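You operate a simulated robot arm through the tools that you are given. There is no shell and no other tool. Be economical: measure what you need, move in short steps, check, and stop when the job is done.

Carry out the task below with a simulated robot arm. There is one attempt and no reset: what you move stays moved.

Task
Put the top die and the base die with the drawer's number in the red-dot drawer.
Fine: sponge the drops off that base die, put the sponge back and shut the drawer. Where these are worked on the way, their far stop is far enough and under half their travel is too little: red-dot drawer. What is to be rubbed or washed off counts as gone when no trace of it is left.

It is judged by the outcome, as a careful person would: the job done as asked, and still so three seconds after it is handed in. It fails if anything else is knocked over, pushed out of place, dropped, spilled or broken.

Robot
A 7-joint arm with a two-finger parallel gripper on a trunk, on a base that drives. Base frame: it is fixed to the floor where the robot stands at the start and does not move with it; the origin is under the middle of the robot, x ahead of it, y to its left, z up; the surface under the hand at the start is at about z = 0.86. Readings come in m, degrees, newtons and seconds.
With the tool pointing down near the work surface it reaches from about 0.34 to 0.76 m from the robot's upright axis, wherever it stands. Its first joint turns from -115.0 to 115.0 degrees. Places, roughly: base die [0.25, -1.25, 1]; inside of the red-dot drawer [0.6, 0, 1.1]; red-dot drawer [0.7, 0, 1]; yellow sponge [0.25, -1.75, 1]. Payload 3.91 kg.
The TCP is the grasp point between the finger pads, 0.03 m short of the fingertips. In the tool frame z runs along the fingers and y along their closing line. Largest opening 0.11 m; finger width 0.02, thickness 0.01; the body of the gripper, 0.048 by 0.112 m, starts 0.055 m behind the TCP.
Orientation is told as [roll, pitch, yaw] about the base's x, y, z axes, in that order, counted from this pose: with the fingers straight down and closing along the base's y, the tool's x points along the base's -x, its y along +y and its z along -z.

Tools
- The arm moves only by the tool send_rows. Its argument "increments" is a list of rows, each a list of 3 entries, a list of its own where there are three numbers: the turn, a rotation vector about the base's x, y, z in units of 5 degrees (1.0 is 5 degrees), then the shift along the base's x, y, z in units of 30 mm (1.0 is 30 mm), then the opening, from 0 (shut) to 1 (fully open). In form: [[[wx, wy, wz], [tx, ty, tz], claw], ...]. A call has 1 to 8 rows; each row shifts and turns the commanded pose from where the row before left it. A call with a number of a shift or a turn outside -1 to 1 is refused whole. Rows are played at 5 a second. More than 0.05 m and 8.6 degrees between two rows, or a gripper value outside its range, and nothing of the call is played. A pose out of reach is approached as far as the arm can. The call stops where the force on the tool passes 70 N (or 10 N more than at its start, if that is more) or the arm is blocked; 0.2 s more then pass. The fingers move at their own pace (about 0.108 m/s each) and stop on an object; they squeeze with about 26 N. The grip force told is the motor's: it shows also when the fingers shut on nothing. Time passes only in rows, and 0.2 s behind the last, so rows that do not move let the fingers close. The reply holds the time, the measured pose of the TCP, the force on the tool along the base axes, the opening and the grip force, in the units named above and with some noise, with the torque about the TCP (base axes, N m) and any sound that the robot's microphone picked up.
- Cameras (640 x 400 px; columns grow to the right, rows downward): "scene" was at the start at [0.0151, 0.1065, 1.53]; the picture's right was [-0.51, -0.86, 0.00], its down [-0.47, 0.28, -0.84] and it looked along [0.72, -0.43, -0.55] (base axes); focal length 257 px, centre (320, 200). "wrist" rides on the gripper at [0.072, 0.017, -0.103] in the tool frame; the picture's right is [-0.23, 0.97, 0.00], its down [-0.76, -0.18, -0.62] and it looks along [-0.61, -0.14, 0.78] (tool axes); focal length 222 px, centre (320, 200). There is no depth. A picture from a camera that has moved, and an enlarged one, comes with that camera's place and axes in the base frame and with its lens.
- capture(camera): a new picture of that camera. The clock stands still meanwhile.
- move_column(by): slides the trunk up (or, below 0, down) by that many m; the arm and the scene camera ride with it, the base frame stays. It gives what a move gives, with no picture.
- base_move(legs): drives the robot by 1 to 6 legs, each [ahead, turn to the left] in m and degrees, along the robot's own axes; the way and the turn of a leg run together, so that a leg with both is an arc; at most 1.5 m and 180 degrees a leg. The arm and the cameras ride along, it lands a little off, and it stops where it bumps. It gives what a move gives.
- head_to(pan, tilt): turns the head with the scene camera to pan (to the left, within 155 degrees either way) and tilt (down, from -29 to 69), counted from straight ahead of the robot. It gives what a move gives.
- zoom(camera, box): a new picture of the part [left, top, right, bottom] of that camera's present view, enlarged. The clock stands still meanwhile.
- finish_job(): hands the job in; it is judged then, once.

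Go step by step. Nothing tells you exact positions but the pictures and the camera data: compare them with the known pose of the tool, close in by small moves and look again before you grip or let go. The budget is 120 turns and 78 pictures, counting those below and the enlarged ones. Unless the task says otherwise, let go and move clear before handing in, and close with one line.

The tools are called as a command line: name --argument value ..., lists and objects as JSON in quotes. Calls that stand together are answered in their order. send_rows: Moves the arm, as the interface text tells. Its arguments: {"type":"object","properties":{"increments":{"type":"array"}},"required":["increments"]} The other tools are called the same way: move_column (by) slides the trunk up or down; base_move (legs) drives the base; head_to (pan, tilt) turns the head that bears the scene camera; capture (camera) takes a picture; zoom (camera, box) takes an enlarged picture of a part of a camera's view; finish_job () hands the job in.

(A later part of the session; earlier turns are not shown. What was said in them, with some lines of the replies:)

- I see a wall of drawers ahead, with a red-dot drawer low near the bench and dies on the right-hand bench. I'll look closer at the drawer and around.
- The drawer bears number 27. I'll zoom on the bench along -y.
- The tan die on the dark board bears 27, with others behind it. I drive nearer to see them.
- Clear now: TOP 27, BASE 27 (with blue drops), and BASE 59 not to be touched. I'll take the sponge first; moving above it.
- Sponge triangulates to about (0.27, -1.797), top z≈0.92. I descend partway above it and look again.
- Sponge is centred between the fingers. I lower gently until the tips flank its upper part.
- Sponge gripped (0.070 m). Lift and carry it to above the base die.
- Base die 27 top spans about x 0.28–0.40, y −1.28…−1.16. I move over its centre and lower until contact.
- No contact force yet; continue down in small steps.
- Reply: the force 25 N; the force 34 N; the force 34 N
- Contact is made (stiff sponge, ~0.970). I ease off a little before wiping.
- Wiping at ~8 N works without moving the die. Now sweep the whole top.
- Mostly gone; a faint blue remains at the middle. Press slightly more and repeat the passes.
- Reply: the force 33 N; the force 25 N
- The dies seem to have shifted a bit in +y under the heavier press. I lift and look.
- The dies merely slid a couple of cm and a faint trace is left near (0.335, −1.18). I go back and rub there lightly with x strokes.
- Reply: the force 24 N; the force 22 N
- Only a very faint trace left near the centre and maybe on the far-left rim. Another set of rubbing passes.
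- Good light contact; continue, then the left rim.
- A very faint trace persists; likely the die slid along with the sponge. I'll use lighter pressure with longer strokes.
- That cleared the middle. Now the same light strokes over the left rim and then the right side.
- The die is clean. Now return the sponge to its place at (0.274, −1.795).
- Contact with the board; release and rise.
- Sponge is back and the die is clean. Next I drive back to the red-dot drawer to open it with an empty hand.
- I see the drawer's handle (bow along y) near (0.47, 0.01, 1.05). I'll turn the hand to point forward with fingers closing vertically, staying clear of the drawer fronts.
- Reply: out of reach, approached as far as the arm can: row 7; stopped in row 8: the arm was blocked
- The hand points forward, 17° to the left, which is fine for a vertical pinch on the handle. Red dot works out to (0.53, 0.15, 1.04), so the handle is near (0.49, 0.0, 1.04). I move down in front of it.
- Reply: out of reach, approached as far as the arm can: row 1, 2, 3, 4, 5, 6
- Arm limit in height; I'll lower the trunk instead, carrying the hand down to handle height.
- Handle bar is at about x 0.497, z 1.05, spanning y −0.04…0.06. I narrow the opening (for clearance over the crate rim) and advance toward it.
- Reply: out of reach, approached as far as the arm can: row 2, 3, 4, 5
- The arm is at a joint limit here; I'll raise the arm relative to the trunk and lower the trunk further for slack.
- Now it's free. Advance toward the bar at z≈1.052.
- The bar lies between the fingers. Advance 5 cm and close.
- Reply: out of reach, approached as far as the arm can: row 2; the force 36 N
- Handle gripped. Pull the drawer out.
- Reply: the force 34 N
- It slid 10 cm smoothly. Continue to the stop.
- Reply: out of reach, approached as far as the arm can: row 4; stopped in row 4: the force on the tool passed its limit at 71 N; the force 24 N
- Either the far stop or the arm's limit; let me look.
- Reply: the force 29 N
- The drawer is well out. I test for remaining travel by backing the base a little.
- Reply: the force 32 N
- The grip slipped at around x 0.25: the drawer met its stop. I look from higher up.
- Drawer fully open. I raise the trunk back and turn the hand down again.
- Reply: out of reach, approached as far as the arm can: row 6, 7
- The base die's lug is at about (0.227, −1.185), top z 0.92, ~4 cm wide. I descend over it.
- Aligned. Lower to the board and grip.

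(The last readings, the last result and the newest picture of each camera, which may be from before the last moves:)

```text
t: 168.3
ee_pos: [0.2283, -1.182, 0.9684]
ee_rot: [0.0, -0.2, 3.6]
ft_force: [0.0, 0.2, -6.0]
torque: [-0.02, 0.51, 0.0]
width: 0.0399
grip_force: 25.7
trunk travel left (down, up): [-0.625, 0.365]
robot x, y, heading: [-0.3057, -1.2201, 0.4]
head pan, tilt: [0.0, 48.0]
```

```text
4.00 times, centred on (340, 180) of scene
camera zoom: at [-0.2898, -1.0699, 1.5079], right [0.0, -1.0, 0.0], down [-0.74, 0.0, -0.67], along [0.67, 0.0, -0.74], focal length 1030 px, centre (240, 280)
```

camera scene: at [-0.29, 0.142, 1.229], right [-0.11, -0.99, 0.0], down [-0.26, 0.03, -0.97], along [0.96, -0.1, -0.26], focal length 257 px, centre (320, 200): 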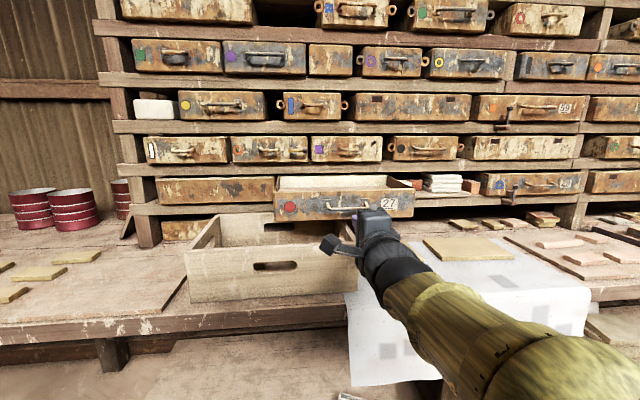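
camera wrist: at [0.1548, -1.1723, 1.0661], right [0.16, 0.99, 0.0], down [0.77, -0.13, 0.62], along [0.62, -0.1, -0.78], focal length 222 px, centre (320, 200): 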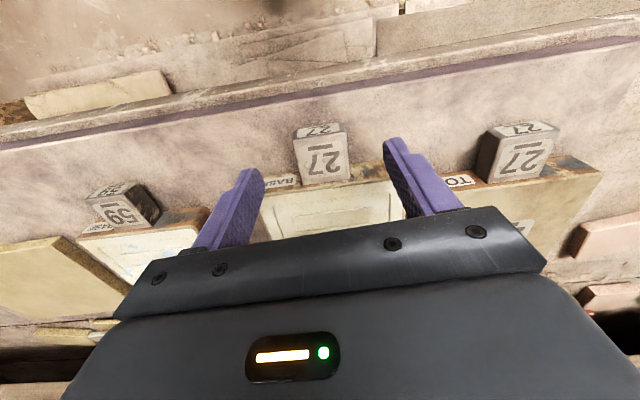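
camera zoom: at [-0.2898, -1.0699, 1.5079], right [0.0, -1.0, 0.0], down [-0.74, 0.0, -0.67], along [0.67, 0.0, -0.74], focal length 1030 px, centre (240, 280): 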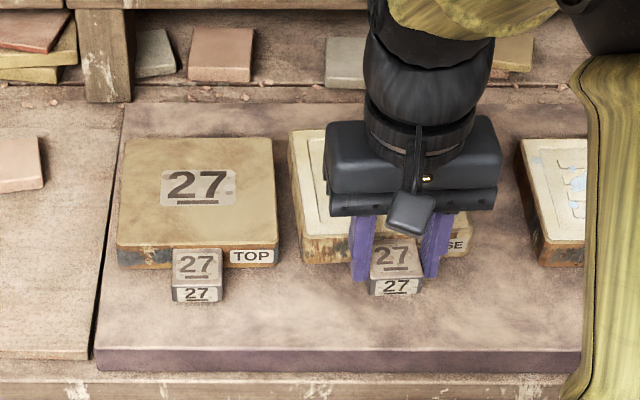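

The die lifts level (≈0.6 kg). Raise it and drive to the drawer.

send_rows --increments '[[[0, 0, 0], [0, 0, 0.6], 0], [[0, 0, 0], [0, 0, 0.8], 0], [[0, 0, 0], [0, 0, 0.8], 0], [[0, 0, 0], [0, 0, 0.8], 0], [[0, 0, 0], [0, 0, 0.8], 0], [[0, 0, 0], [0, 0, 0.8], 0], [[0, 0, 0], [0, 0, 0.8], 0], [[0, 0, 0], [0, 0, 0.8], 0]]'

capture --camera "wrist"

```text
t: 170.1
ee_pos: [0.2316, -1.1832, 1.156]
ee_rot: [-0.1, -0.2, 3.7]
ft_force: [0.5, -0.1, -6.0]
torque: [-0.03, 0.49, 0.01]
width: 0.0397
grip_force: 25.9
trunk travel left (down, up): [-0.625, 0.365]
robot x, y, heading: [-0.3051, -1.222, -0.0]
head pan, tilt: [0.0, 48.0]
```

```text
25 pictures are left
camera wrist: at [0.1578, -1.1707, 1.2591], right [0.16, 0.99, 0.0], down [0.77, -0.13, 0.62], along [0.62, -0.1, -0.78], focal length 222 px, centre (320, 200)
```

wrist: 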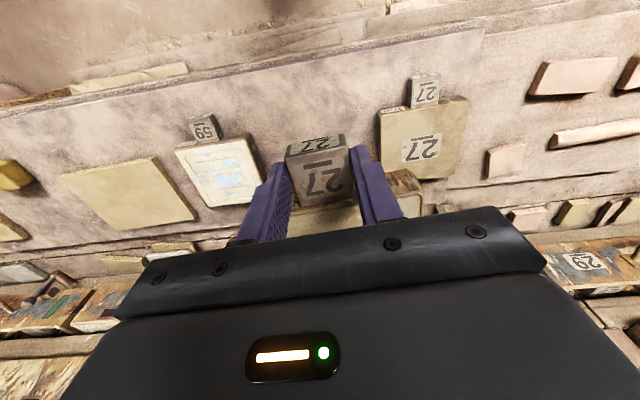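

move_column --by 0.1

base_move --legs '[[0, 90], [1.22, 0], [0, -90]]'

head_to --pan -8 --tilt 45

capture --camera "scene"

capture --camera "wrist"

```text
t: 171.4
ee_pos: [0.2318, -1.1837, 1.2556]
ee_rot: [-0.1, -0.2, 3.8]
ft_force: [-0.1, 0.4, -5.4]
torque: [-0.02, 0.5, -0.03]
width: 0.0398
grip_force: 25.9
trunk travel left (down, up): [-0.725, 0.265]
robot x, y, heading: [-0.3069, -1.2185, 0.1]
head pan, tilt: [0.0, 48.0]
```

```text
t: 189.6
ee_pos: [0.2238, 0.0535, 1.2569]
ee_rot: [-0.1, 0.0, 6.0]
ft_force: [-0.3, 0.2, -5.7]
torque: [-0.05, 0.5, 0.01]
width: 0.0398
grip_force: 25.8
trunk travel left (down, up): [-0.725, 0.265]
robot x, y, heading: [-0.3138, -0.0083, 2.1]
head pan, tilt: [0.0, 48.0]
```

```text
t: 190.3
ee_pos: [0.2229, 0.0539, 1.2559]
ee_rot: [-0.1, 0.0, 6.0]
ft_force: [-1.2, -0.3, -5.2]
torque: [-0.04, 0.49, -0.02]
width: 0.0399
grip_force: 25.8
trunk travel left (down, up): [-0.725, 0.265]
robot x, y, heading: [-0.3132, -0.0044, 2.2]
head pan, tilt: [-8.0, 45.0]
```

```text
24 pictures are left
camera scene: at [-0.2991, 0.1361, 1.6121], right [-0.1, -0.99, 0.0], down [-0.7, 0.07, -0.71], along [0.7, -0.07, -0.71], focal length 257 px, centre (320, 200)
```

scene: 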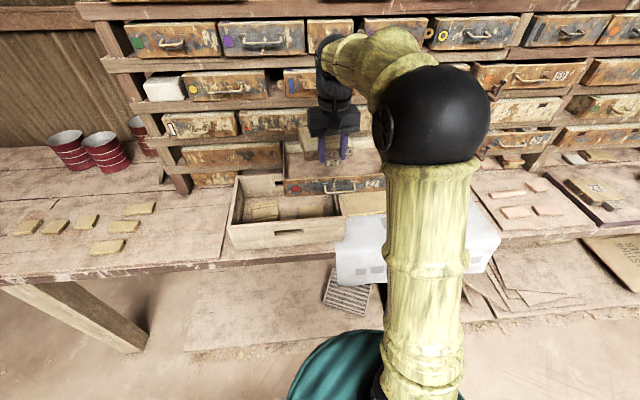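

```text
23 pictures are left
camera wrist: at [0.1502, 0.0632, 1.3585], right [0.13, 0.99, 0.0], down [0.78, -0.1, 0.62], along [0.62, -0.08, -0.78], focal length 222 px, centre (320, 200)
```

wrist: 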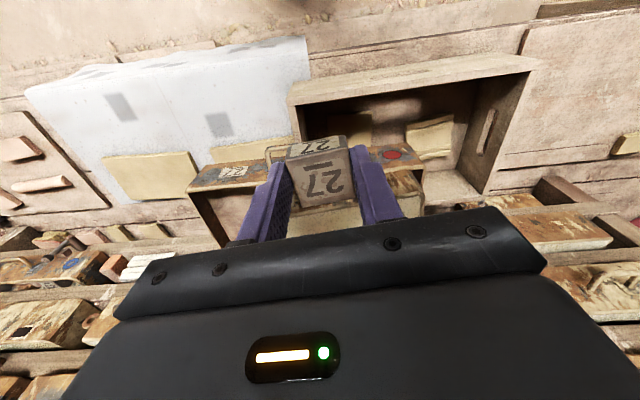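

zoom --camera "scene" --box '[230, 90, 430, 215]'

```text
3.20 times, centred on (330, 152) of scene
camera zoom: at [-0.2991, 0.1361, 1.6121], right [-0.1, -0.99, 0.0], down [-0.7, 0.07, -0.71], along [0.7, -0.07, -0.71], focal length 824 px, centre (288, 352)
```

zoom: 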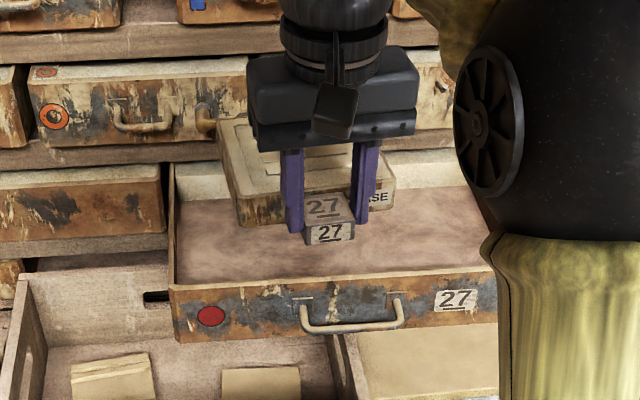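

The drawer interior is in full view (y about −0.13…0.18, x 0.34…0.57). I'll place the base die on the right side, lug toward the front: first above at (0.33, −0.05).

send_rows --increments '[[[0, 0, -0.24], [0.7, -0.69, -0.37], 0], [[0, 0, -0.24], [0.7, -0.69, -0.37], 0], [[0, 0, -0.24], [0.7, -0.69, -0.37], 0], [[0, 0, -0.24], [0.7, -0.69, -0.37], 0], [[0, 0, -0.24], [0.7, -0.69, -0.37], 0], [[0, 0, 0], [0, 0, -0.8], 0], [[0, 0, 0], [0, 0, -0.8], 0], [[0, 0, 0], [0, 0, -0.5], 0]]'

zoom --camera "scene" --box '[230, 90, 430, 215]'

```text
t: 192.1
ee_pos: [0.3289, -0.0494, 1.1368]
ee_rot: [-0.1, -0.1, -0.1]
ft_force: [0.4, 0.1, -5.4]
torque: [0.0, 0.42, 0.01]
width: 0.0396
grip_force: 25.9
trunk travel left (down, up): [-0.725, 0.265]
robot x, y, heading: [-0.3092, -0.0055, 2.1]
head pan, tilt: [-8.0, 45.0]
```

```text
3.20 times, centred on (330, 152) of scene
camera zoom: at [-0.2984, 0.1359, 1.6121], right [-0.1, -0.99, 0.0], down [-0.7, 0.07, -0.71], along [0.7, -0.07, -0.71], focal length 824 px, centre (288, 352)
```

zoom: 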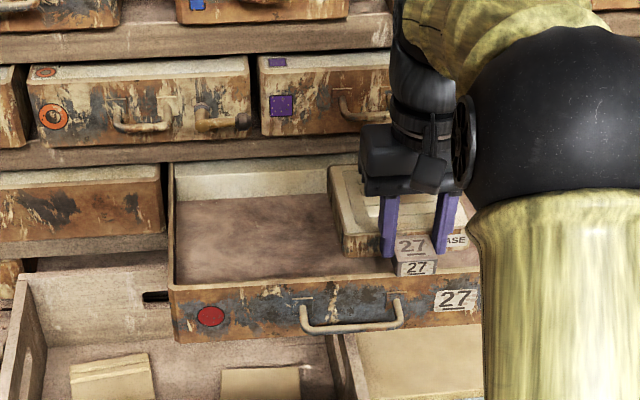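

send_rows --increments '[[[0, 0, 0], [0.5, 0.5, -0.3], 0], [[0, 0, 0], [0.5, 0.1, -0.4], 0], [[0, 0, 0], [0.5, 0, -0.6], 0], [[0, 0, 0], [0, 0, -0.6], 0], [[0, 0, 0], [0, 0, -0.4], 0]]'

zoom --camera "scene" --box '[230, 90, 430, 215]'

```text
t: 193.4
ee_pos: [0.3726, -0.0333, 1.0858]
ee_rot: [-0.1, -1.9, -0.1]
ft_force: [-13.9, 0.0, 26.8]
torque: [0.67, 1.35, 0.09]
width: 0.04
grip_force: 26.2
trunk travel left (down, up): [-0.725, 0.265]
robot x, y, heading: [-0.3088, -0.0066, 2.0]
head pan, tilt: [-8.0, 45.0]
stopped in row 5: the force on the tool passed its limit at 74 N (the readings are from after the stop); the commanded pose is now the measured one
```

```text
3.20 times, centred on (330, 152) of scene
camera zoom: at [-0.3063, 0.1358, 1.612], right [-0.1, -0.99, 0.0], down [-0.7, 0.07, -0.71], along [0.71, -0.07, -0.7], focal length 824 px, centre (288, 352)
```

zoom: 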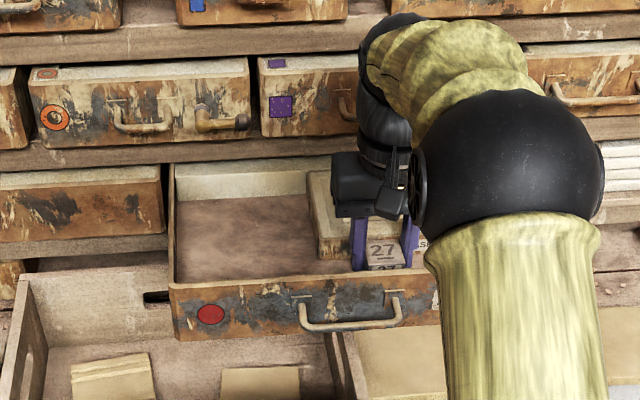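

The lug came down on the front rim. I lift, shift forward ~1.5 cm and check the hold.

send_rows --increments '[[[0, 0.36, 0], [0, 0, 0.5], 0], [[0, 0, 0], [0.2, 0, 0.5], 0], [[0, 0, 0], [0.3, 0, 0], 0], [[0, 0, 0], [0, 0, 0], 0]]'

capture --camera "wrist"

zoom --camera "scene" --box '[270, 110, 390, 185]'

```text
t: 194.4
ee_pos: [0.3924, -0.0328, 1.1086]
ee_rot: [-0.1, 0.3, -0.1]
ft_force: [-14.7, -1.0, -9.4]
torque: [0.1, 1.16, -0.55]
width: 0.04
grip_force: 26.2
trunk travel left (down, up): [-0.725, 0.265]
robot x, y, heading: [-0.3136, -0.0074, 2.4]
head pan, tilt: [-8.0, 45.0]
```

```text
19 pictures are left
camera wrist: at [0.3198, -0.0165, 1.2117], right [0.23, 0.97, 0.0], down [0.76, -0.18, 0.62], along [0.6, -0.14, -0.79], focal length 222 px, centre (320, 200)
```

wrist: 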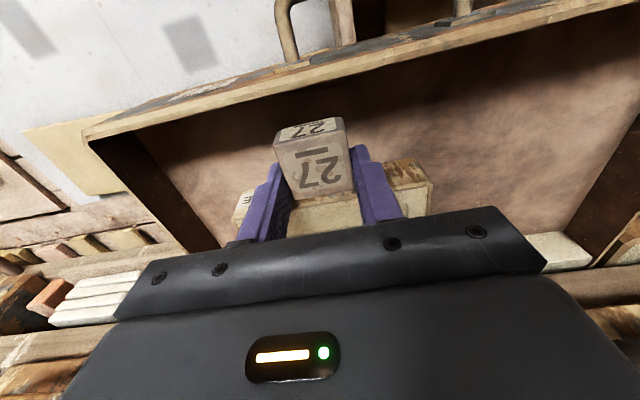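

```text
5.33 times, centred on (330, 148) of scene
camera zoom: at [-0.3009, 0.1357, 1.6122], right [-0.1, -0.99, 0.0], down [-0.7, 0.07, -0.71], along [0.7, -0.07, -0.71], focal length 1373 px, centre (267, 480)
```

zoom: 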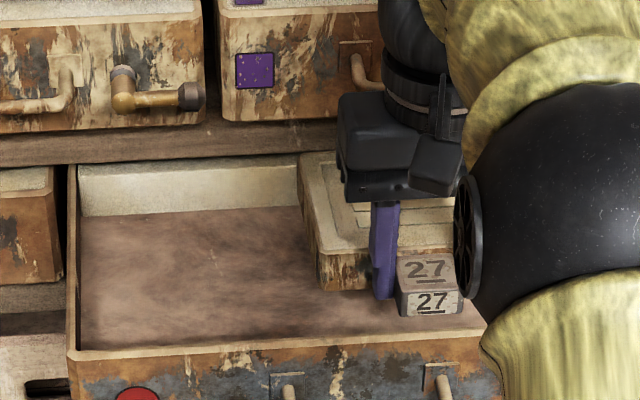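

The die's far edge is touching the back (−15 N), and the lug now sits ~3 cm behind the rim. Back off 8 mm and lower stepwise.

send_rows --increments '[[[0, 0, 0], [-0.27, 0, 0], 0], [[0, 0, 0], [0, 0, -0.3], 0], [[0, 0, 0], [0, 0, -0.3], 0], [[0, 0, 0], [0, 0, 0], 0]]'

```text
t: 195.4
ee_pos: [0.3847, -0.0319, 1.0928]
ee_rot: [-0.1, 0.1, -0.1]
ft_force: [3.6, 1.1, 2.3]
torque: [0.09, -0.84, -0.02]
width: 0.0399
grip_force: 26.0
trunk travel left (down, up): [-0.725, 0.265]
robot x, y, heading: [-0.313, -0.0053, 2.4]
head pan, tilt: [-8.0, 45.0]
```

zoom --camera "scene" --box '[280, 120, 380, 182]'

```text
6.40 times, centred on (330, 151) of scene
camera zoom: at [-0.2998, 0.136, 1.6123], right [-0.1, -0.99, 0.0], down [-0.7, 0.07, -0.71], along [0.7, -0.07, -0.71], focal length 1648 px, centre (256, 514)
```

zoom: 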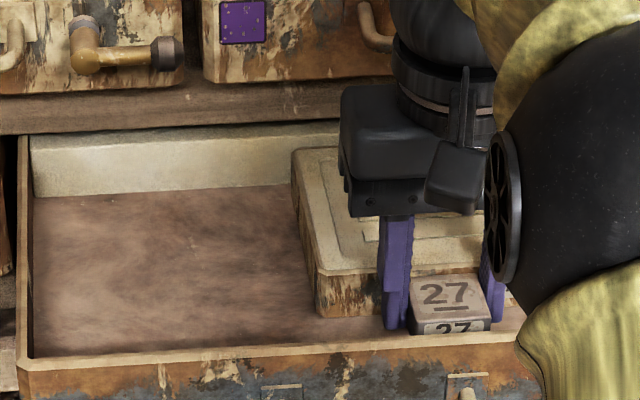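

The die is inside with its far edge on the floor (slight droop). Keep lowering so it levels.

send_rows --increments '[[[0, 0, 0], [0, 0, -0.2], 0], [[0, 0, 0], [0, 0, -0.2], 0], [[0, 0, 0], [0, 0, 0], 0]]'

send_rows --increments '[[[0, 0, 0], [0, 0, -0.2], 0], [[0, 0, 0], [0, 0, -0.2], 0], [[0, 0, 0], [0, 0, 0], 0]]'

```text
t: 196.2
ee_pos: [0.3833, -0.0313, 1.084]
ee_rot: [-0.1, -0.3, -0.1]
ft_force: [8.5, 1.3, 38.5]
torque: [0.78, 0.53, -0.03]
width: 0.0396
grip_force: 26.2
trunk travel left (down, up): [-0.725, 0.265]
robot x, y, heading: [-0.3128, -0.0076, 2.1]
head pan, tilt: [-8.0, 45.0]
```

```text
t: 196.8
ee_pos: [0.3863, -0.0328, 1.0854]
ee_rot: [-0.1, -1.3, -0.1]
ft_force: [-8.0, -0.1, 24.8]
torque: [0.69, 0.99, 0.23]
width: 0.0397
grip_force: 25.7
trunk travel left (down, up): [-0.725, 0.265]
robot x, y, heading: [-0.3151, -0.0022, 2.1]
head pan, tilt: [-8.0, 45.0]
stopped in row 2: the force on the tool passed its limit at 74 N (the readings are from after the stop); the commanded pose is now the measured one
```

Same stop height as before (1.085): that is the floor, so the die now lies flat. Relax slightly and release.

send_rows --increments '[[[0, 0.2, 0], [0, 0, 0.05], 0], [[0, 0, 0], [0, 0, 0], 0.15], [[0, 0, 0], [0, 0, 0], 0.5], [[0, 0, 0], [0, 0, 0], 0.65], [[0, 0, 0], [0, 0, 0.5], 0.65], [[0, 0, 0], [-0.3, 0, 1], 0.65], [[0, 0, 0], [-0.6, 0, 1], 0.65], [[0, 0, 0], [-1, 0, 1], 0.65]]'

send_rows --increments '[[[0, 0, 0], [-1, 0.5, 0.5], 0.65], [[0, 0, 0], [-1, 0.5, 0.5], 0.65], [[0, 0, 0], [-1, 0.5, 0.5], 0.65]]'

capture --camera "wrist"

zoom --camera "scene" --box '[270, 110, 390, 185]'

```text
t: 198.6
ee_pos: [0.3279, -0.033, 1.1882]
ee_rot: [-0.1, 0.1, -0.1]
ft_force: [-0.3, 0.3, 0.4]
torque: [0.0, 0.01, -0.02]
width: 0.0713
grip_force: 0.0
trunk travel left (down, up): [-0.725, 0.265]
robot x, y, heading: [-0.3119, -0.0095, 2.3]
head pan, tilt: [-8.0, 45.0]
```

```text
t: 199.4
ee_pos: [0.2404, 0.0124, 1.234]
ee_rot: [-0.2, 0.1, -0.1]
ft_force: [1.4, 0.1, 0.6]
torque: [0.0, -0.03, -0.01]
width: 0.0716
grip_force: 0.0
trunk travel left (down, up): [-0.725, 0.265]
robot x, y, heading: [-0.3133, -0.0058, 2.2]
head pan, tilt: [-8.0, 45.0]
```

```text
16 pictures are left
camera wrist: at [0.1676, 0.0302, 1.3362], right [0.23, 0.97, 0.0], down [0.76, -0.18, 0.62], along [0.61, -0.14, -0.78], focal length 222 px, centre (320, 200)
```

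wrist: 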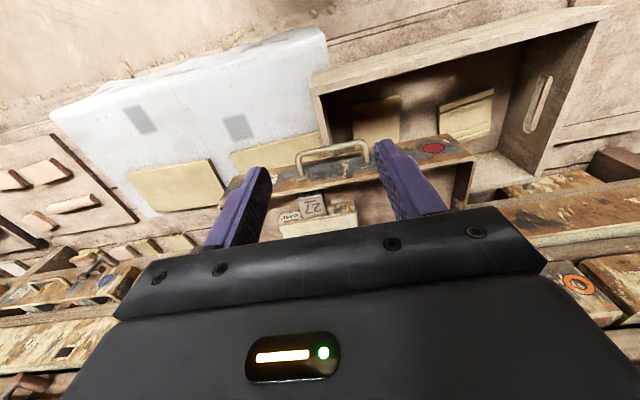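

```text
5.33 times, centred on (330, 148) of scene
camera zoom: at [-0.3018, 0.1364, 1.6122], right [-0.1, -0.99, 0.0], down [-0.7, 0.07, -0.71], along [0.7, -0.07, -0.71], focal length 1373 px, centre (267, 480)
```

zoom: 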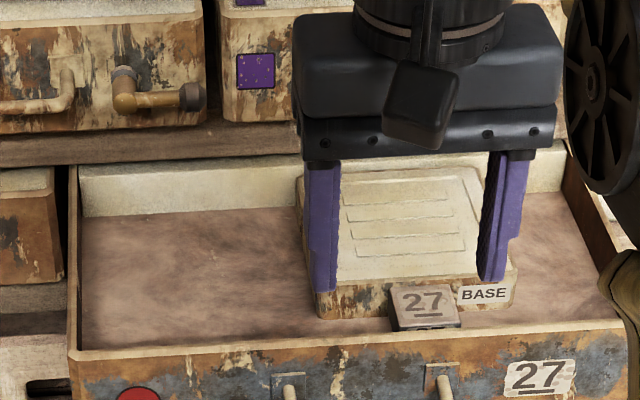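

Base die lies flat in the drawer, lug in front. Now fetch the TOP die.

base_move --legs '[[0, -92], [1.1, 0], [0, 90]]'

capture --camera "wrist"

```text
t: 217.2
ee_pos: [0.2598, -1.1287, 1.232]
ee_rot: [0.0, 0.1, -2.6]
ft_force: [-0.3, -0.4, 0.2]
torque: [0.0, 0.0, 0.01]
width: 0.0716
grip_force: 0.1
trunk travel left (down, up): [-0.725, 0.265]
robot x, y, heading: [-0.2963, -1.1217, -0.2]
head pan, tilt: [-8.0, 45.0]
```

```text
14 pictures are left
camera wrist: at [0.1885, -1.1085, 1.3353], right [0.27, 0.96, 0.0], down [0.75, -0.21, 0.62], along [0.6, -0.17, -0.78], focal length 222 px, centre (320, 200)
```

wrist: 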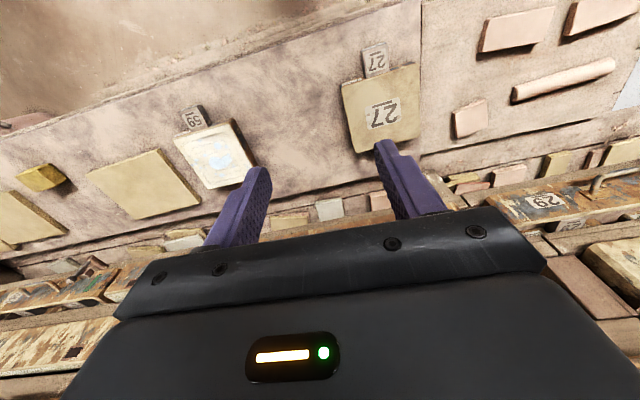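

TOP lug at (0.258, −1.036). Descend over it.

send_rows --increments '[[[0, 0, 0.45], [0, 0.78, -1], 0.75], [[0, 0, 0.45], [0, 0.78, -1], 0.75], [[0, 0, 0], [-0.1, 0.78, -1], 0.75], [[0, 0, 0], [0, 0.75, -1], 0.75], [[0, 0, 0], [0, 0, -1], 0.75], [[0, 0, 0], [0, 0, -1], 0.75], [[0, 0, 0], [0, 0, -1], 0.75], [[0, 0, 0], [0, 0, -1], 0.75]]'

send_rows --increments '[[[0, 0, 0], [0, 0, -0.7], 0.75]]'

capture --camera "wrist"

```text
t: 219.0
ee_pos: [0.2542, -1.034, 0.9931]
ee_rot: [-0.1, 0.1, 1.9]
ft_force: [0.1, 0.0, -0.3]
torque: [0.0, 0.02, -0.02]
width: 0.0824
grip_force: 0.0
trunk travel left (down, up): [-0.725, 0.265]
robot x, y, heading: [-0.2942, -1.1218, -0.3]
head pan, tilt: [-8.0, 45.0]
```

```text
t: 219.4
ee_pos: [0.2574, -1.0356, 0.9706]
ee_rot: [-0.1, 0.1, 1.8]
ft_force: [0.3, -0.2, -0.3]
torque: [0.03, -0.03, 0.03]
width: 0.0824
grip_force: 0.1
trunk travel left (down, up): [-0.725, 0.265]
robot x, y, heading: [-0.2972, -1.1228, -0.5]
head pan, tilt: [-8.0, 45.0]
```

```text
13 pictures are left
camera wrist: at [0.1847, -1.0209, 1.0739], right [0.2, 0.98, 0.0], down [0.77, -0.15, 0.62], along [0.61, -0.12, -0.78], focal length 222 px, centre (320, 200)
```

wrist: 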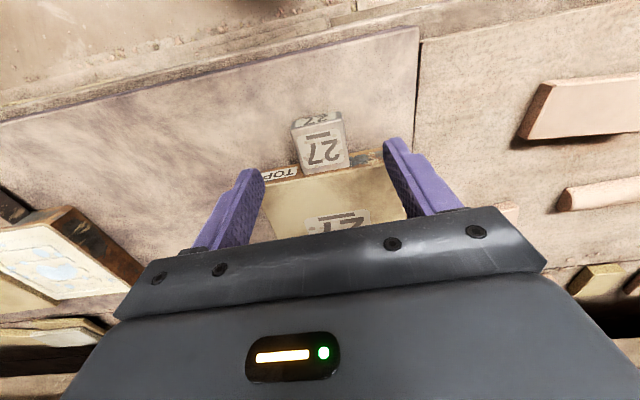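

send_rows --increments '[[[0, 0, 0], [0.1, 0.03, -0.5], 0.75], [[0, 0, 0], [0, 0, -0.5], 0.75], [[0, 0, 0], [0, 0, -0.24], 0.75], [[0, 0, 0], [0, 0, 0], 0.4], [[0, 0, 0], [0, 0, 0], 0.1], [[0, 0, 0], [0, 0, 0], 0], [[0, 0, 0], [0, 0, 0], 0]]'

send_rows --increments '[[[0, 0, 0], [0, 0, 0.3], 0], [[0, 0, 0], [0, 0, 0.4], 0], [[0, 0, 0], [0, 0, 0.6], 0], [[0, 0, 0], [0, 0, 0.7], 0], [[0, 0, 0], [0, 0, 0.8], 0], [[0, 0, 0], [0, 0, 0.8], 0], [[0, 0, 0], [0, 0, 0.8], 0], [[0, 0, 0], [0, 0, 0.8], 0]]'

capture --camera "wrist"

```text
t: 221.0
ee_pos: [0.2588, -1.0364, 0.935]
ee_rot: [-0.1, 0.0, 1.8]
ft_force: [0.6, -1.2, 0.0]
torque: [-0.01, -0.32, -0.31]
width: 0.0399
grip_force: 26.0
trunk travel left (down, up): [-0.725, 0.265]
robot x, y, heading: [-0.2959, -1.1224, -0.1]
head pan, tilt: [-8.0, 45.0]
```

```text
t: 222.8
ee_pos: [0.2569, -1.0344, 1.0904]
ee_rot: [-0.1, 0.1, 1.9]
ft_force: [-0.2, 0.1, -5.8]
torque: [-0.02, 0.48, 0.01]
width: 0.0398
grip_force: 25.9
trunk travel left (down, up): [-0.725, 0.265]
robot x, y, heading: [-0.2952, -1.1199, -0.5]
head pan, tilt: [-8.0, 45.0]
```

```text
12 pictures are left
camera wrist: at [0.1856, -1.0204, 1.193], right [0.2, 0.98, 0.0], down [0.77, -0.15, 0.62], along [0.61, -0.12, -0.78], focal length 222 px, centre (320, 200)
```

wrist: 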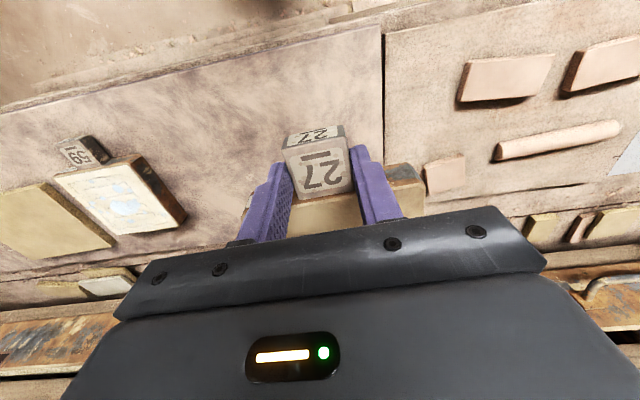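

TOP die held. Raise and drive back to the drawer.

send_rows --increments '[[[0, 0, 0], [0, 0, 0.9], 0], [[0, 0, 0], [-0.2, 0, 0.9], 0], [[0, 0, 0], [-0.3, 0, 0.9], 0], [[0, 0, 0], [-0.3, 0, 0.9], 0], [[0, 0, 0], [-0.3, 0, 0.9], 0], [[0, 0, 0], [-0.2, 0, 0.9], 0]]'

base_move --legs '[[0, 90.3], [1.12, 0], [0, -90]]'

zoom --camera "scene" --box '[230, 90, 430, 215]'

```text
t: 224.2
ee_pos: [0.2191, -1.0337, 1.2522]
ee_rot: [-0.2, 0.0, 1.8]
ft_force: [-0.8, 0.0, -5.7]
torque: [0.0, 0.45, 0.0]
width: 0.04
grip_force: 26.1
trunk travel left (down, up): [-0.725, 0.265]
robot x, y, heading: [-0.294, -1.1227, -0.4]
head pan, tilt: [-8.0, 45.0]
```

```text
t: 242.1
ee_pos: [0.2134, 0.1085, 1.2517]
ee_rot: [-0.1, 0.1, 2.5]
ft_force: [0.2, 0.1, -6.1]
torque: [-0.04, 0.45, -0.02]
width: 0.0396
grip_force: 26.3
trunk travel left (down, up): [-0.725, 0.265]
robot x, y, heading: [-0.3023, 0.0129, 0.6]
head pan, tilt: [-8.0, 45.0]
```

```text
3.20 times, centred on (330, 152) of scene
camera zoom: at [-0.2816, 0.154, 1.6121], right [-0.13, -0.99, 0.0], down [-0.7, 0.09, -0.71], along [0.7, -0.09, -0.71], focal length 824 px, centre (288, 352)
```

zoom: 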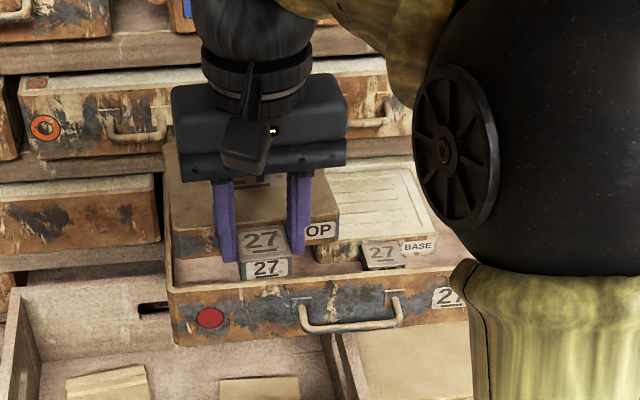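

I position the TOP die left of the base die: first (0.335, 0.110, 1.13), then forward and down.

send_rows --increments '[[[0, 0, -0.25], [0.8, 0, -0.5], 0], [[0, 0, -0.25], [0.8, 0.03, -0.5], 0], [[0, 0, 0], [0.8, 0.02, -0.5], 0], [[0, 0, 0], [0.8, 0, -0.5], 0], [[0, 0, 0], [0.8, 0, -0.5], 0], [[0, 0, 0], [0, 0, -0.8], 0], [[0, 0, 0], [0, 0, -0.6], 0], [[0, 0, 0], [0, 0, 0], 0]]'

zoom --camera "scene" --box '[260, 110, 400, 198]'

```text
t: 243.9
ee_pos: [0.3342, 0.1095, 1.1334]
ee_rot: [-0.1, 0.1, 0.1]
ft_force: [0.2, -0.2, -6.1]
torque: [0.02, 0.5, 0.02]
width: 0.0399
grip_force: 25.8
trunk travel left (down, up): [-0.725, 0.265]
robot x, y, heading: [-0.3001, 0.0107, 0.1]
head pan, tilt: [-8.0, 45.0]
```

```text
4.55 times, centred on (330, 154) of scene
camera zoom: at [-0.2818, 0.154, 1.6122], right [-0.13, -0.99, 0.0], down [-0.7, 0.09, -0.71], along [0.7, -0.09, -0.71], focal length 1170 px, centre (274, 409)
```

zoom: 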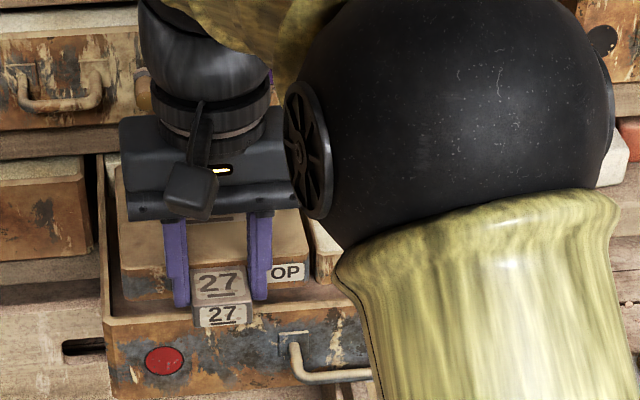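

Slight shift right by 5 mm, then forward and down until it rests on the floor.

send_rows --increments '[[[0, 0, 0], [0.4, -0.17, -0.3], 0], [[0, 0, 0], [0.4, 0, -0.3], 0], [[0, 0, 0], [0.35, 0, -0.3], 0], [[0, 0, 0], [0, 0, -0.3], 0], [[0, 0, 0], [0, 0, 0], 0]]'

```text
t: 245.1
ee_pos: [0.3664, 0.1032, 1.0968]
ee_rot: [-0.3, 0.4, 0.1]
ft_force: [0.1, 0.8, -6.3]
torque: [0.03, 0.44, -0.02]
width: 0.0398
grip_force: 25.6
trunk travel left (down, up): [-0.725, 0.265]
robot x, y, heading: [-0.302, 0.013, 0.3]
head pan, tilt: [-8.0, 45.0]
```

send_rows --increments '[[[0, 0, 0], [0.1, 0, -0.2], 0], [[0, 0, 0], [0, 0, -0.15], 0], [[0, 0, 0], [0, 0, 0], 0]]'

capture --camera "wrist"

```text
t: 245.9
ee_pos: [0.3705, 0.1043, 1.0894]
ee_rot: [-0.1, 0.1, 0.1]
ft_force: [-0.6, -0.8, 2.5]
torque: [0.1, -0.8, -0.09]
width: 0.0401
grip_force: 25.9
trunk travel left (down, up): [-0.725, 0.265]
robot x, y, heading: [-0.3025, 0.0158, 0.3]
head pan, tilt: [-8.0, 45.0]
```

```text
9 pictures are left
camera wrist: at [0.2986, 0.1211, 1.1909], right [0.23, 0.97, 0.0], down [0.76, -0.17, 0.62], along [0.61, -0.14, -0.78], focal length 222 px, centre (320, 200)
```

wrist: 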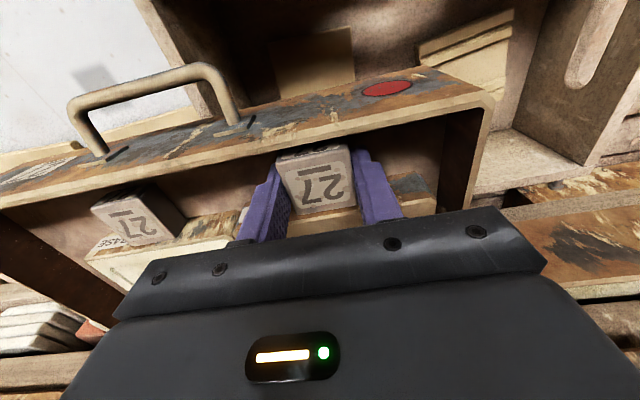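

Far edge touches the floor and the lug is already behind the rim. Level it by lowering, then release.

send_rows --increments '[[[0, 0, 0], [0.1, 0, -0.15], 0], [[0, 0, 0], [0, 0, -0.1], 0], [[0, 0, 0], [0, 0, 0], 0]]'

```text
t: 246.7
ee_pos: [0.372, 0.1036, 1.0856]
ee_rot: [-0.1, -0.5, 0.2]
ft_force: [-2.4, -1.6, 32.3]
torque: [0.4, 0.9, 0.33]
width: 0.0398
grip_force: 26.0
trunk travel left (down, up): [-0.725, 0.265]
robot x, y, heading: [-0.2985, 0.0121, 0.3]
head pan, tilt: [-8.0, 45.0]
```

Flat on the floor (same signature). Release and withdraw.

send_rows --increments '[[[0, 0, 0], [0, 0, 0.13], 0], [[0, 0, 0], [0, 0, 0], 0.15], [[0, 0, 0], [0, 0, 0], 0.5], [[0, 0, 0], [0, 0, 0], 0.6], [[0, 0, 0], [0, 0, 0.5], 0.6], [[0, 0, 0], [-0.3, 0, 1], 0.6], [[0, 0, 0], [-0.6, 0, 1], 0.6], [[0, 0, 0], [-1, 0, 1], 0.6]]'

send_rows --increments '[[[0, 0, 0], [-1, -0.2, 0.8], 0.3], [[0, 0, 0], [-1, -0.2, 0.8], 0], [[0, 0, 0], [-1, -0.2, 0.8], 0], [[0, 0, 0], [-1, -0.2, 0.8], 0]]'

zoom --camera "scene" --box '[240, 110, 420, 222]'

```text
t: 248.5
ee_pos: [0.317, 0.1039, 1.1899]
ee_rot: [-0.1, 0.0, 0.1]
ft_force: [-0.1, -0.6, 0.4]
torque: [0.01, -0.02, 0.0]
width: 0.0658
grip_force: 0.1
trunk travel left (down, up): [-0.725, 0.265]
robot x, y, heading: [-0.2968, 0.0123, -0.1]
head pan, tilt: [-8.0, 45.0]
```

```text
t: 249.5
ee_pos: [0.1944, 0.083, 1.2873]
ee_rot: [-0.1, 0.0, 0.1]
ft_force: [-0.4, 0.0, 0.9]
torque: [-0.03, -0.01, -0.01]
width: 0.0001
grip_force: 26.6
trunk travel left (down, up): [-0.725, 0.265]
robot x, y, heading: [-0.2999, 0.0121, 0.4]
head pan, tilt: [-8.0, 45.0]
```

```text
3.56 times, centred on (330, 166) of scene
camera zoom: at [-0.2836, 0.1537, 1.6122], right [-0.13, -0.99, 0.0], down [-0.7, 0.09, -0.71], along [0.7, -0.09, -0.71], focal length 915 px, centre (284, 321)
```

zoom: 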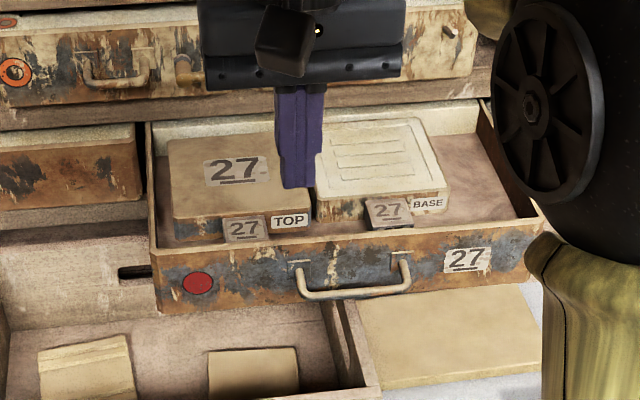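

Both dies lie flat in the drawer. To shut it I tilt the closed hand 45° forward and push the front beside the handle.

send_rows --increments '[[[0, -1.1, 0], [0, 0.1, 0], 0]]'

send_rows --increments '[[[0, -1, 0], [0, 0.1, 0], 0], [[0, -1, 0], [0, 0.1, 0], 0], [[0, -1, 0], [0, 0.1, 0], 0], [[0, -1, 0], [0, 0.1, 0], 0], [[0, -1, 0], [0, 0.1, 0], 0], [[0, -1, 0], [0, 0, 0], 0], [[0, -1, 0], [0, 0, 0], 0], [[0, -1, 0], [0, 0, 0], 0]]'

base_move --legs '[[0.12, 0]]'

```text
refused: -1.1 is not a number from -1 to 1
```

```text
t: 251.3
ee_pos: [0.1963, 0.0958, 1.2857]
ee_rot: [-0.3, -40.0, 0.3]
ft_force: [-0.4, 0.4, 0.4]
torque: [0.01, 0.03, -0.01]
width: 0.0
grip_force: 25.6
trunk travel left (down, up): [-0.725, 0.265]
robot x, y, heading: [-0.3021, 0.0135, 0.5]
head pan, tilt: [-8.0, 45.0]
```

```text
t: 252.6
ee_pos: [0.3178, 0.0974, 1.2848]
ee_rot: [-0.3, -39.9, 0.2]
ft_force: [0.5, -0.1, -0.2]
torque: [-0.01, 0.04, -0.01]
width: 0.0
grip_force: 26.0
trunk travel left (down, up): [-0.725, 0.265]
robot x, y, heading: [-0.1802, 0.016, 0.6]
head pan, tilt: [-8.0, 45.0]
```

send_rows --increments '[[[0, 0, 0], [-0.6, 0, -0.5], 0], [[0, 0, 0], [-0.6, 0, -0.9], 0], [[0, 0, 0], [-0.6, 0, -0.9], 0], [[0, 0, 0], [0, 0, -1], 0], [[0, 0, 0], [0, 0, -1], 0], [[0, 0, 0], [0, 0, -1], 0], [[0, 0, 0], [0, 0, -1], 0], [[0, 0, 0], [0, 0, -1], 0]]'

zoom --camera "scene" --box '[200, 110, 440, 260]'

```text
t: 254.4
ee_pos: [0.2667, 0.0975, 1.0659]
ee_rot: [-0.2, -39.7, 0.1]
ft_force: [0.9, 0.7, -0.5]
torque: [0.0, -0.01, 0.0]
width: 0.0
grip_force: 26.6
out of reach, approached as far as the arm can: row 8
trunk travel left (down, up): [-0.725, 0.265]
robot x, y, heading: [-0.1808, 0.0173, 0.5]
head pan, tilt: [-8.0, 45.0]
```

```text
2.67 times, centred on (320, 185) of scene
camera zoom: at [-0.1612, 0.1549, 1.6122], right [-0.13, -0.99, 0.0], down [-0.7, 0.09, -0.71], along [0.7, -0.09, -0.71], focal length 686 px, centre (320, 240)
```

zoom: 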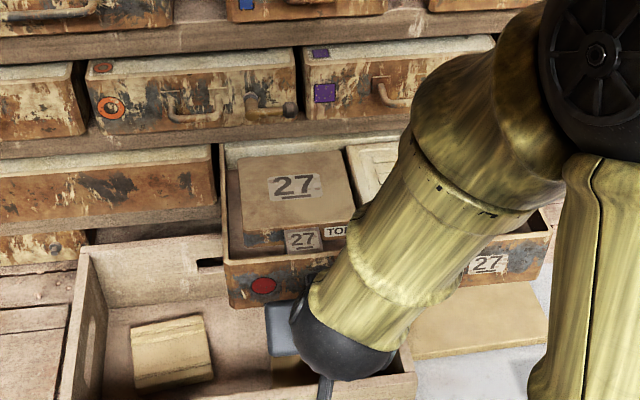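

Hand is in front of the drawer's face. Push forward gradually.

send_rows --increments '[[[0, 0, 0], [0.5, 0, 0], 0], [[0, 0, 0], [0.5, 0, 0], 0], [[0, 0, 0], [0.5, 0, 0], 0], [[0, 0, 0], [0.5, 0, 0], 0], [[0, 0, 0], [0.5, 0, 0], 0]]'

capture --camera "wrist"

```text
t: 255.6
ee_pos: [0.3424, 0.0972, 1.0686]
ee_rot: [-0.3, -40.0, 0.3]
ft_force: [-7.9, -1.4, -9.4]
torque: [-0.02, 0.63, -0.02]
width: 0.0003
grip_force: 26.0
trunk travel left (down, up): [-0.725, 0.265]
robot x, y, heading: [-0.1835, 0.0149, 0.3]
head pan, tilt: [-8.0, 45.0]
```

```text
6 pictures are left
camera wrist: at [0.2208, 0.115, 1.1009], right [0.17, 0.97, 0.14], down [0.18, -0.17, 0.97], along [0.97, -0.14, -0.21], focal length 222 px, centre (320, 200)
```

wrist: 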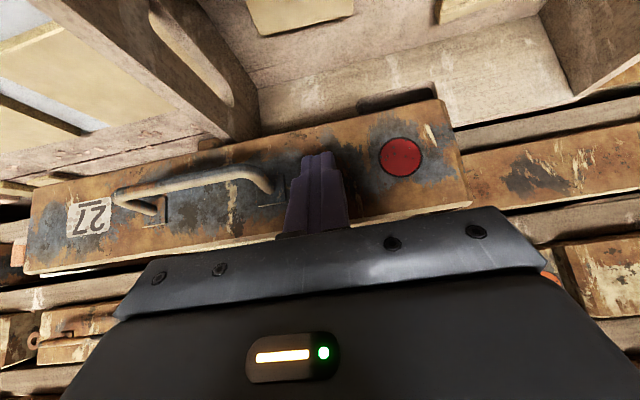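

Contact with the face between handle and dot; drawer slides. Continue.

send_rows --increments '[[[0, 0, 0], [0.6, 0, 0], 0], [[0, 0, 0], [0.6, 0, 0], 0], [[0, 0, 0], [0.6, 0, 0], 0], [[0, 0, 0], [0.6, 0, 0], 0], [[0, 0, 0], [0.6, 0, 0], 0], [[0, 0, 0], [0.6, 0, 0], 0]]'

send_rows --increments '[[[0, 0, 0], [0.5, 0, 0], 0], [[0, 0, 0], [0.5, 0, 0], 0], [[0, 0, 0], [0.4, 0, 0], 0]]'

```text
t: 257.0
ee_pos: [0.4503, 0.0974, 1.069]
ee_rot: [-0.5, -40.0, 0.4]
ft_force: [-10.9, 1.2, -2.8]
torque: [-0.03, 0.24, 0.01]
width: 0.0
grip_force: 25.8
trunk travel left (down, up): [-0.725, 0.265]
robot x, y, heading: [-0.18, 0.0148, 0.6]
head pan, tilt: [-8.0, 45.0]
```

```text
t: 257.8
ee_pos: [0.4856, 0.0974, 1.0699]
ee_rot: [-0.3, -39.8, 0.3]
ft_force: [-37.7, -2.0, -1.8]
torque: [-0.26, 0.68, -0.1]
width: 0.0001
grip_force: 26.0
trunk travel left (down, up): [-0.725, 0.265]
robot x, y, heading: [-0.1819, 0.014, 0.5]
head pan, tilt: [-8.0, 45.0]
```

Resistance rose at tip x≈0.505. Look before pushing on.

zoom --camera "scene" --box '[200, 60, 440, 210]'

```text
2.67 times, centred on (320, 135) of scene
camera zoom: at [-0.1692, 0.1544, 1.6123], right [-0.13, -0.99, 0.0], down [-0.7, 0.09, -0.71], along [0.7, -0.09, -0.7], focal length 686 px, centre (320, 373)
```

zoom: 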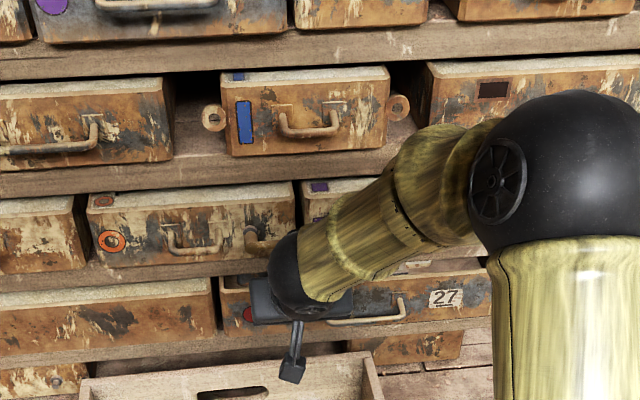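

Nearly in line with its neighbours. Push a bit more to be sure it seats.

send_rows --increments '[[[0, 0, 0], [0.2, 0, 0], 0], [[0, 0, 0], [0.2, 0, 0], 0], [[0, 0, 0], [0.2, 0, 0], 0], [[0, 0, 0], [0.2, 0, 0], 0]]'

```text
t: 258.3
ee_pos: [0.4862, 0.0987, 1.0678]
ee_rot: [-0.3, -39.3, 0.3]
ft_force: [-39.8, -2.5, 12.5]
torque: [-0.12, 0.34, -0.16]
width: 0.0001
grip_force: 26.0
trunk travel left (down, up): [-0.725, 0.265]
robot x, y, heading: [-0.1791, 0.0138, 0.3]
head pan, tilt: [-8.0, 45.0]
stopped in row 2: the force on the tool passed its limit at 74 N (the readings are from after the stop); the commanded pose is now the measured one
```

Hard stop. I withdraw and compare the drawer's position with the start.

send_rows --increments '[[[0, 0, 0], [-0.6, 0, 0], 0], [[0, 0, 0], [-1, 0, 0.2], 0], [[0, 0, 0], [-1, 0, 0.5], 0], [[0, 0, 0], [-1, 0, 1], 0], [[0, 0, 0], [-0.5, 0, 1], 0], [[0, 0, 0], [0, 0, 1], 0], [[0, 0, 0], [0, 0, 1], 0], [[0, 0, 0], [0, 0, 1], 0]]'

base_move --legs '[[-0.2, 0], [0, 35]]'

head_to --pan -40 --tilt 35

zoom --camera "scene" --box '[200, 80, 440, 230]'

```text
t: 260.1
ee_pos: [0.3693, 0.0997, 1.2353]
ee_rot: [-0.5, -39.1, 0.3]
ft_force: [-0.7, -0.2, 0.2]
torque: [-0.01, 0.02, -0.02]
width: 0.0
grip_force: 26.3
trunk travel left (down, up): [-0.725, 0.265]
robot x, y, heading: [-0.1829, 0.0131, 0.4]
head pan, tilt: [-8.0, 45.0]
```

```text
t: 264.2
ee_pos: [0.0167, 0.3998, 1.235]
ee_rot: [-0.4, -39.2, 35.6]
ft_force: [-0.2, 0.3, 0.1]
torque: [0.0, -0.02, 0.0]
width: 0.0001
grip_force: 25.9
trunk travel left (down, up): [-0.725, 0.265]
robot x, y, heading: [-0.3815, 0.0132, 35.5]
head pan, tilt: [-8.0, 45.0]
```

```text
t: 265.2
ee_pos: [0.0164, 0.3999, 1.2354]
ee_rot: [-0.4, -39.1, 35.6]
ft_force: [0.3, 0.8, -0.1]
torque: [0.0, -0.02, -0.02]
width: 0.0001
grip_force: 25.9
trunk travel left (down, up): [-0.725, 0.265]
robot x, y, heading: [-0.3802, 0.01, 35.9]
head pan, tilt: [-40.0, 35.0]
```

```text
2.67 times, centred on (320, 155) of scene
camera zoom: at [-0.4359, 0.0941, 1.627], right [-0.07, -1.0, 0.0], down [-0.57, 0.04, -0.82], along [0.82, -0.06, -0.57], focal length 686 px, centre (320, 320)
```

zoom: 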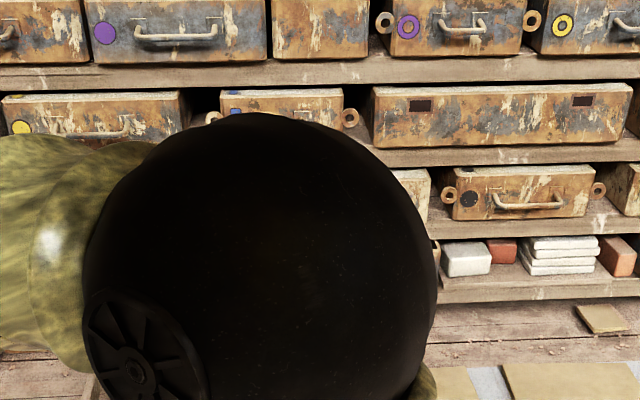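

The elbow blocks the view; turn the base the other way.

base_move --legs '[[0, -75]]'

head_to --pan 42 --tilt 30

zoom --camera "scene" --box '[200, 100, 440, 250]'

```text
t: 270.3
ee_pos: [0.0951, -0.2737, 1.2362]
ee_rot: [-0.4, -39.2, -39.3]
ft_force: [-0.3, -0.1, 1.1]
torque: [0.05, 0.01, -0.01]
width: 0.0002
grip_force: 26.0
trunk travel left (down, up): [-0.725, 0.265]
robot x, y, heading: [-0.3847, 0.0117, -39.2]
head pan, tilt: [-40.0, 35.0]
```

```text
t: 271.8
ee_pos: [0.0964, -0.274, 1.2365]
ee_rot: [-0.4, -39.2, -39.3]
ft_force: [-0.6, 0.0, 0.0]
torque: [0.01, -0.01, -0.01]
width: 0.0
grip_force: 26.1
trunk travel left (down, up): [-0.725, 0.265]
robot x, y, heading: [-0.3858, 0.0126, -39.3]
head pan, tilt: [42.0, 30.0]
```

```text
2.67 times, centred on (320, 175) of scene
camera zoom: at [-0.2453, 0.1723, 1.6348], right [0.05, -1.0, 0.0], down [-0.5, -0.02, -0.87], along [0.86, 0.04, -0.5], focal length 686 px, centre (320, 267)
```

zoom: 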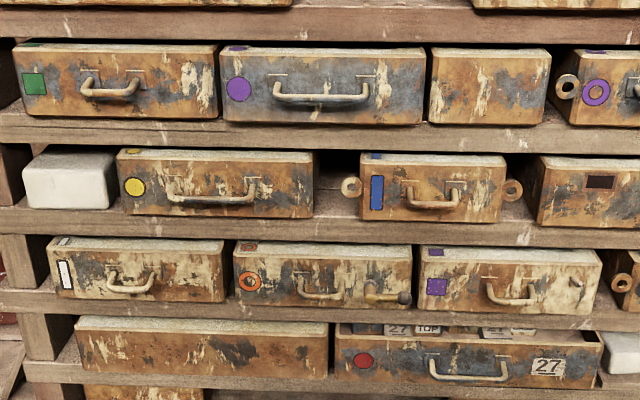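

zoom --camera "scene" --box '[290, 205, 440, 255]'

```text
4.27 times, centred on (365, 230) of scene
camera zoom: at [-0.2453, 0.1723, 1.6348], right [0.05, -1.0, 0.0], down [-0.5, -0.02, -0.87], along [0.86, 0.04, -0.5], focal length 1098 px, centre (128, 72)
```

zoom: 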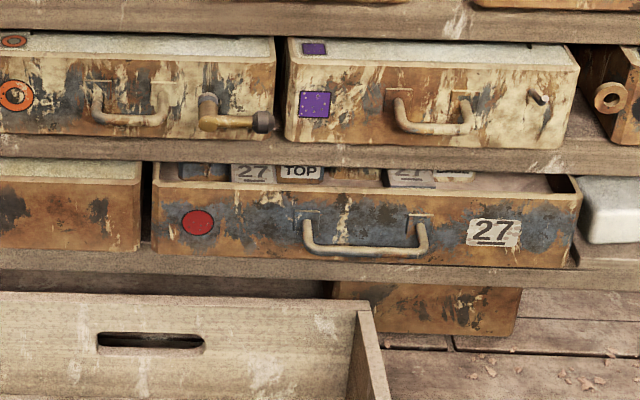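

The drawer seems possibly a centimetre or two short of fully home. I'll push again, centred on the handle bar, to exclude a skew jam.

base_move --legs '[[0, 39.5], [0.19, 0]]'

send_rows --increments '[[[0, 0, 0], [-0.3, -0.8, 0], 0], [[0, 0, 0], [-0.2, -0.8, -0.6], 0], [[0, 0, 0], [0, -0.8, -0.8], 0], [[0, 0, 0], [0, -0.3, -1], 0]]'

```text
t: 276.2
ee_pos: [0.3546, 0.1149, 1.235]
ee_rot: [-0.4, -39.1, 1.4]
ft_force: [1.3, -0.1, -0.2]
torque: [-0.01, 0.02, -0.01]
width: 0.0
grip_force: 25.8
trunk travel left (down, up): [-0.725, 0.265]
robot x, y, heading: [-0.198, 0.0168, 1.5]
head pan, tilt: [42.0, 30.0]
```

```text
t: 277.2
ee_pos: [0.3384, 0.0344, 1.163]
ee_rot: [-0.4, -39.2, 1.7]
ft_force: [0.0, -0.2, 0.1]
torque: [-0.03, 0.0, -0.02]
width: 0.0
grip_force: 26.4
trunk travel left (down, up): [-0.725, 0.265]
robot x, y, heading: [-0.1955, 0.0182, 1.5]
head pan, tilt: [42.0, 30.0]
```

send_rows --increments '[[[0, 0, -0.3], [0, -0.7, -1], 0], [[0, 0, 0], [0, 0, -1], 0], [[0, 0, 0], [0, 0, -1], 0], [[0, 0, 0], [0, 0, -0.1], 0], [[0, 0, 0], [0.8, 0, 0], 0], [[0, 0, 0], [0.8, 0, 0], 0], [[0, 0, 0], [0.5, 0, 0], 0]]'

send_rows --increments '[[[0, 0, 0], [0.3, 0, 0], 0], [[0, 0, 0], [0.3, 0, 0], 0], [[0, 0, 0], [0.3, 0, 0], 0], [[0, 0, 0], [0.3, 0, 0], 0], [[0, 0, 0], [0.3, 0, 0], 0], [[0, 0, 0], [0.3, 0, 0], 0]]'

```text
t: 278.8
ee_pos: [0.4015, 0.012, 1.07]
ee_rot: [-0.4, -39.1, 0.0]
ft_force: [0.5, -0.3, 0.4]
torque: [-0.02, 0.04, -0.03]
width: 0.0
grip_force: 25.4
trunk travel left (down, up): [-0.725, 0.265]
robot x, y, heading: [-0.1917, 0.0212, 1.8]
head pan, tilt: [42.0, 30.0]
```

```text
t: 280.2
ee_pos: [0.4525, 0.0133, 1.0707]
ee_rot: [-0.4, -39.1, 0.1]
ft_force: [-16.5, 1.3, 6.6]
torque: [0.0, 0.14, 0.1]
width: 0.0001
grip_force: 26.4
trunk travel left (down, up): [-0.725, 0.265]
robot x, y, heading: [-0.1991, 0.0147, 1.7]
head pan, tilt: [42.0, 30.0]
```

send_rows --increments '[[[0, 0, 0], [0.2, 0, 0], 0], [[0, 0, 0], [0.2, 0, 0], 0], [[0, 0, 0], [0.2, 0, 0], 0], [[0, 0, 0], [0.2, 0, 0], 0]]'

```text
t: 281.0
ee_pos: [0.4545, 0.0129, 1.0742]
ee_rot: [-0.4, -38.6, 0.0]
ft_force: [-44.1, 2.7, 30.3]
torque: [0.07, 0.18, 0.13]
width: 0.0001
grip_force: 26.1
trunk travel left (down, up): [-0.725, 0.265]
robot x, y, heading: [-0.1964, 0.0165, 1.5]
head pan, tilt: [42.0, 30.0]
stopped in row 3: the force on the tool passed its limit at 82 N (the readings are from after the stop); the commanded pose is now the measured one
```

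Same hard stop with a centred push: the drawer is home. Withdraw and take a last look.

send_rows --increments '[[[0, 0, 0], [-0.7, 0, 0], 0], [[0, 0, 0], [-1, 0, 0.2], 0.1], [[0, 0, 0], [-1, 0, 0.6], 0.1], [[0, 0, 0], [-1, 0, 1], 0.1], [[0, 0, 0], [0, 0, 1], 0.1], [[0, 0, 0], [0, 0, 1], 0.1]]'

base_move --legs '[[-0.19, 0], [0, -41]]'

capture --camera "scene"

```text
t: 282.4
ee_pos: [0.3526, 0.013, 1.1816]
ee_rot: [-0.5, -38.2, 0.0]
ft_force: [0.3, 0.5, 0.3]
torque: [0.03, -0.03, -0.01]
width: 0.0112
grip_force: 0.0
trunk travel left (down, up): [-0.725, 0.265]
robot x, y, heading: [-0.1984, 0.0212, 1.6]
head pan, tilt: [42.0, 30.0]
```

```text
t: 286.8
ee_pos: [0.0218, -0.3533, 1.1813]
ee_rot: [-0.4, -38.2, -41.1]
ft_force: [0.9, -0.2, -0.2]
torque: [0.04, 0.02, 0.0]
width: 0.011
grip_force: 0.0
trunk travel left (down, up): [-0.725, 0.265]
robot x, y, heading: [-0.3923, 0.0116, -39.4]
head pan, tilt: [42.0, 30.0]
```

```text
1 pictures are left
camera scene: at [-0.2493, 0.171, 1.6348], right [0.04, -1.0, 0.0], down [-0.5, -0.02, -0.87], along [0.87, 0.04, -0.5], focal length 257 px, centre (320, 200)
```

scene: 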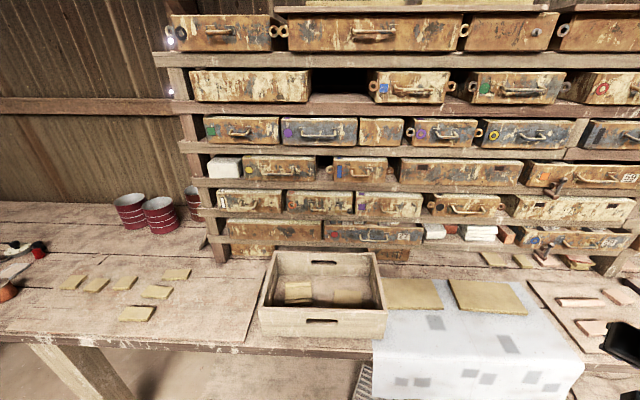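

The red-dot drawer is shut level with its neighbours, both dies are inside, the sponge is back, and nothing else is disturbed. I'm handing in.

finish_job

```text
The job is handed in.
```

The top die and the base die marked 27 are in the red-dot drawer. The base die was sponged with no drops left in view, the sponge is back in its place, and the drawer is pushed shut to a hard stop, level with its neighbours.
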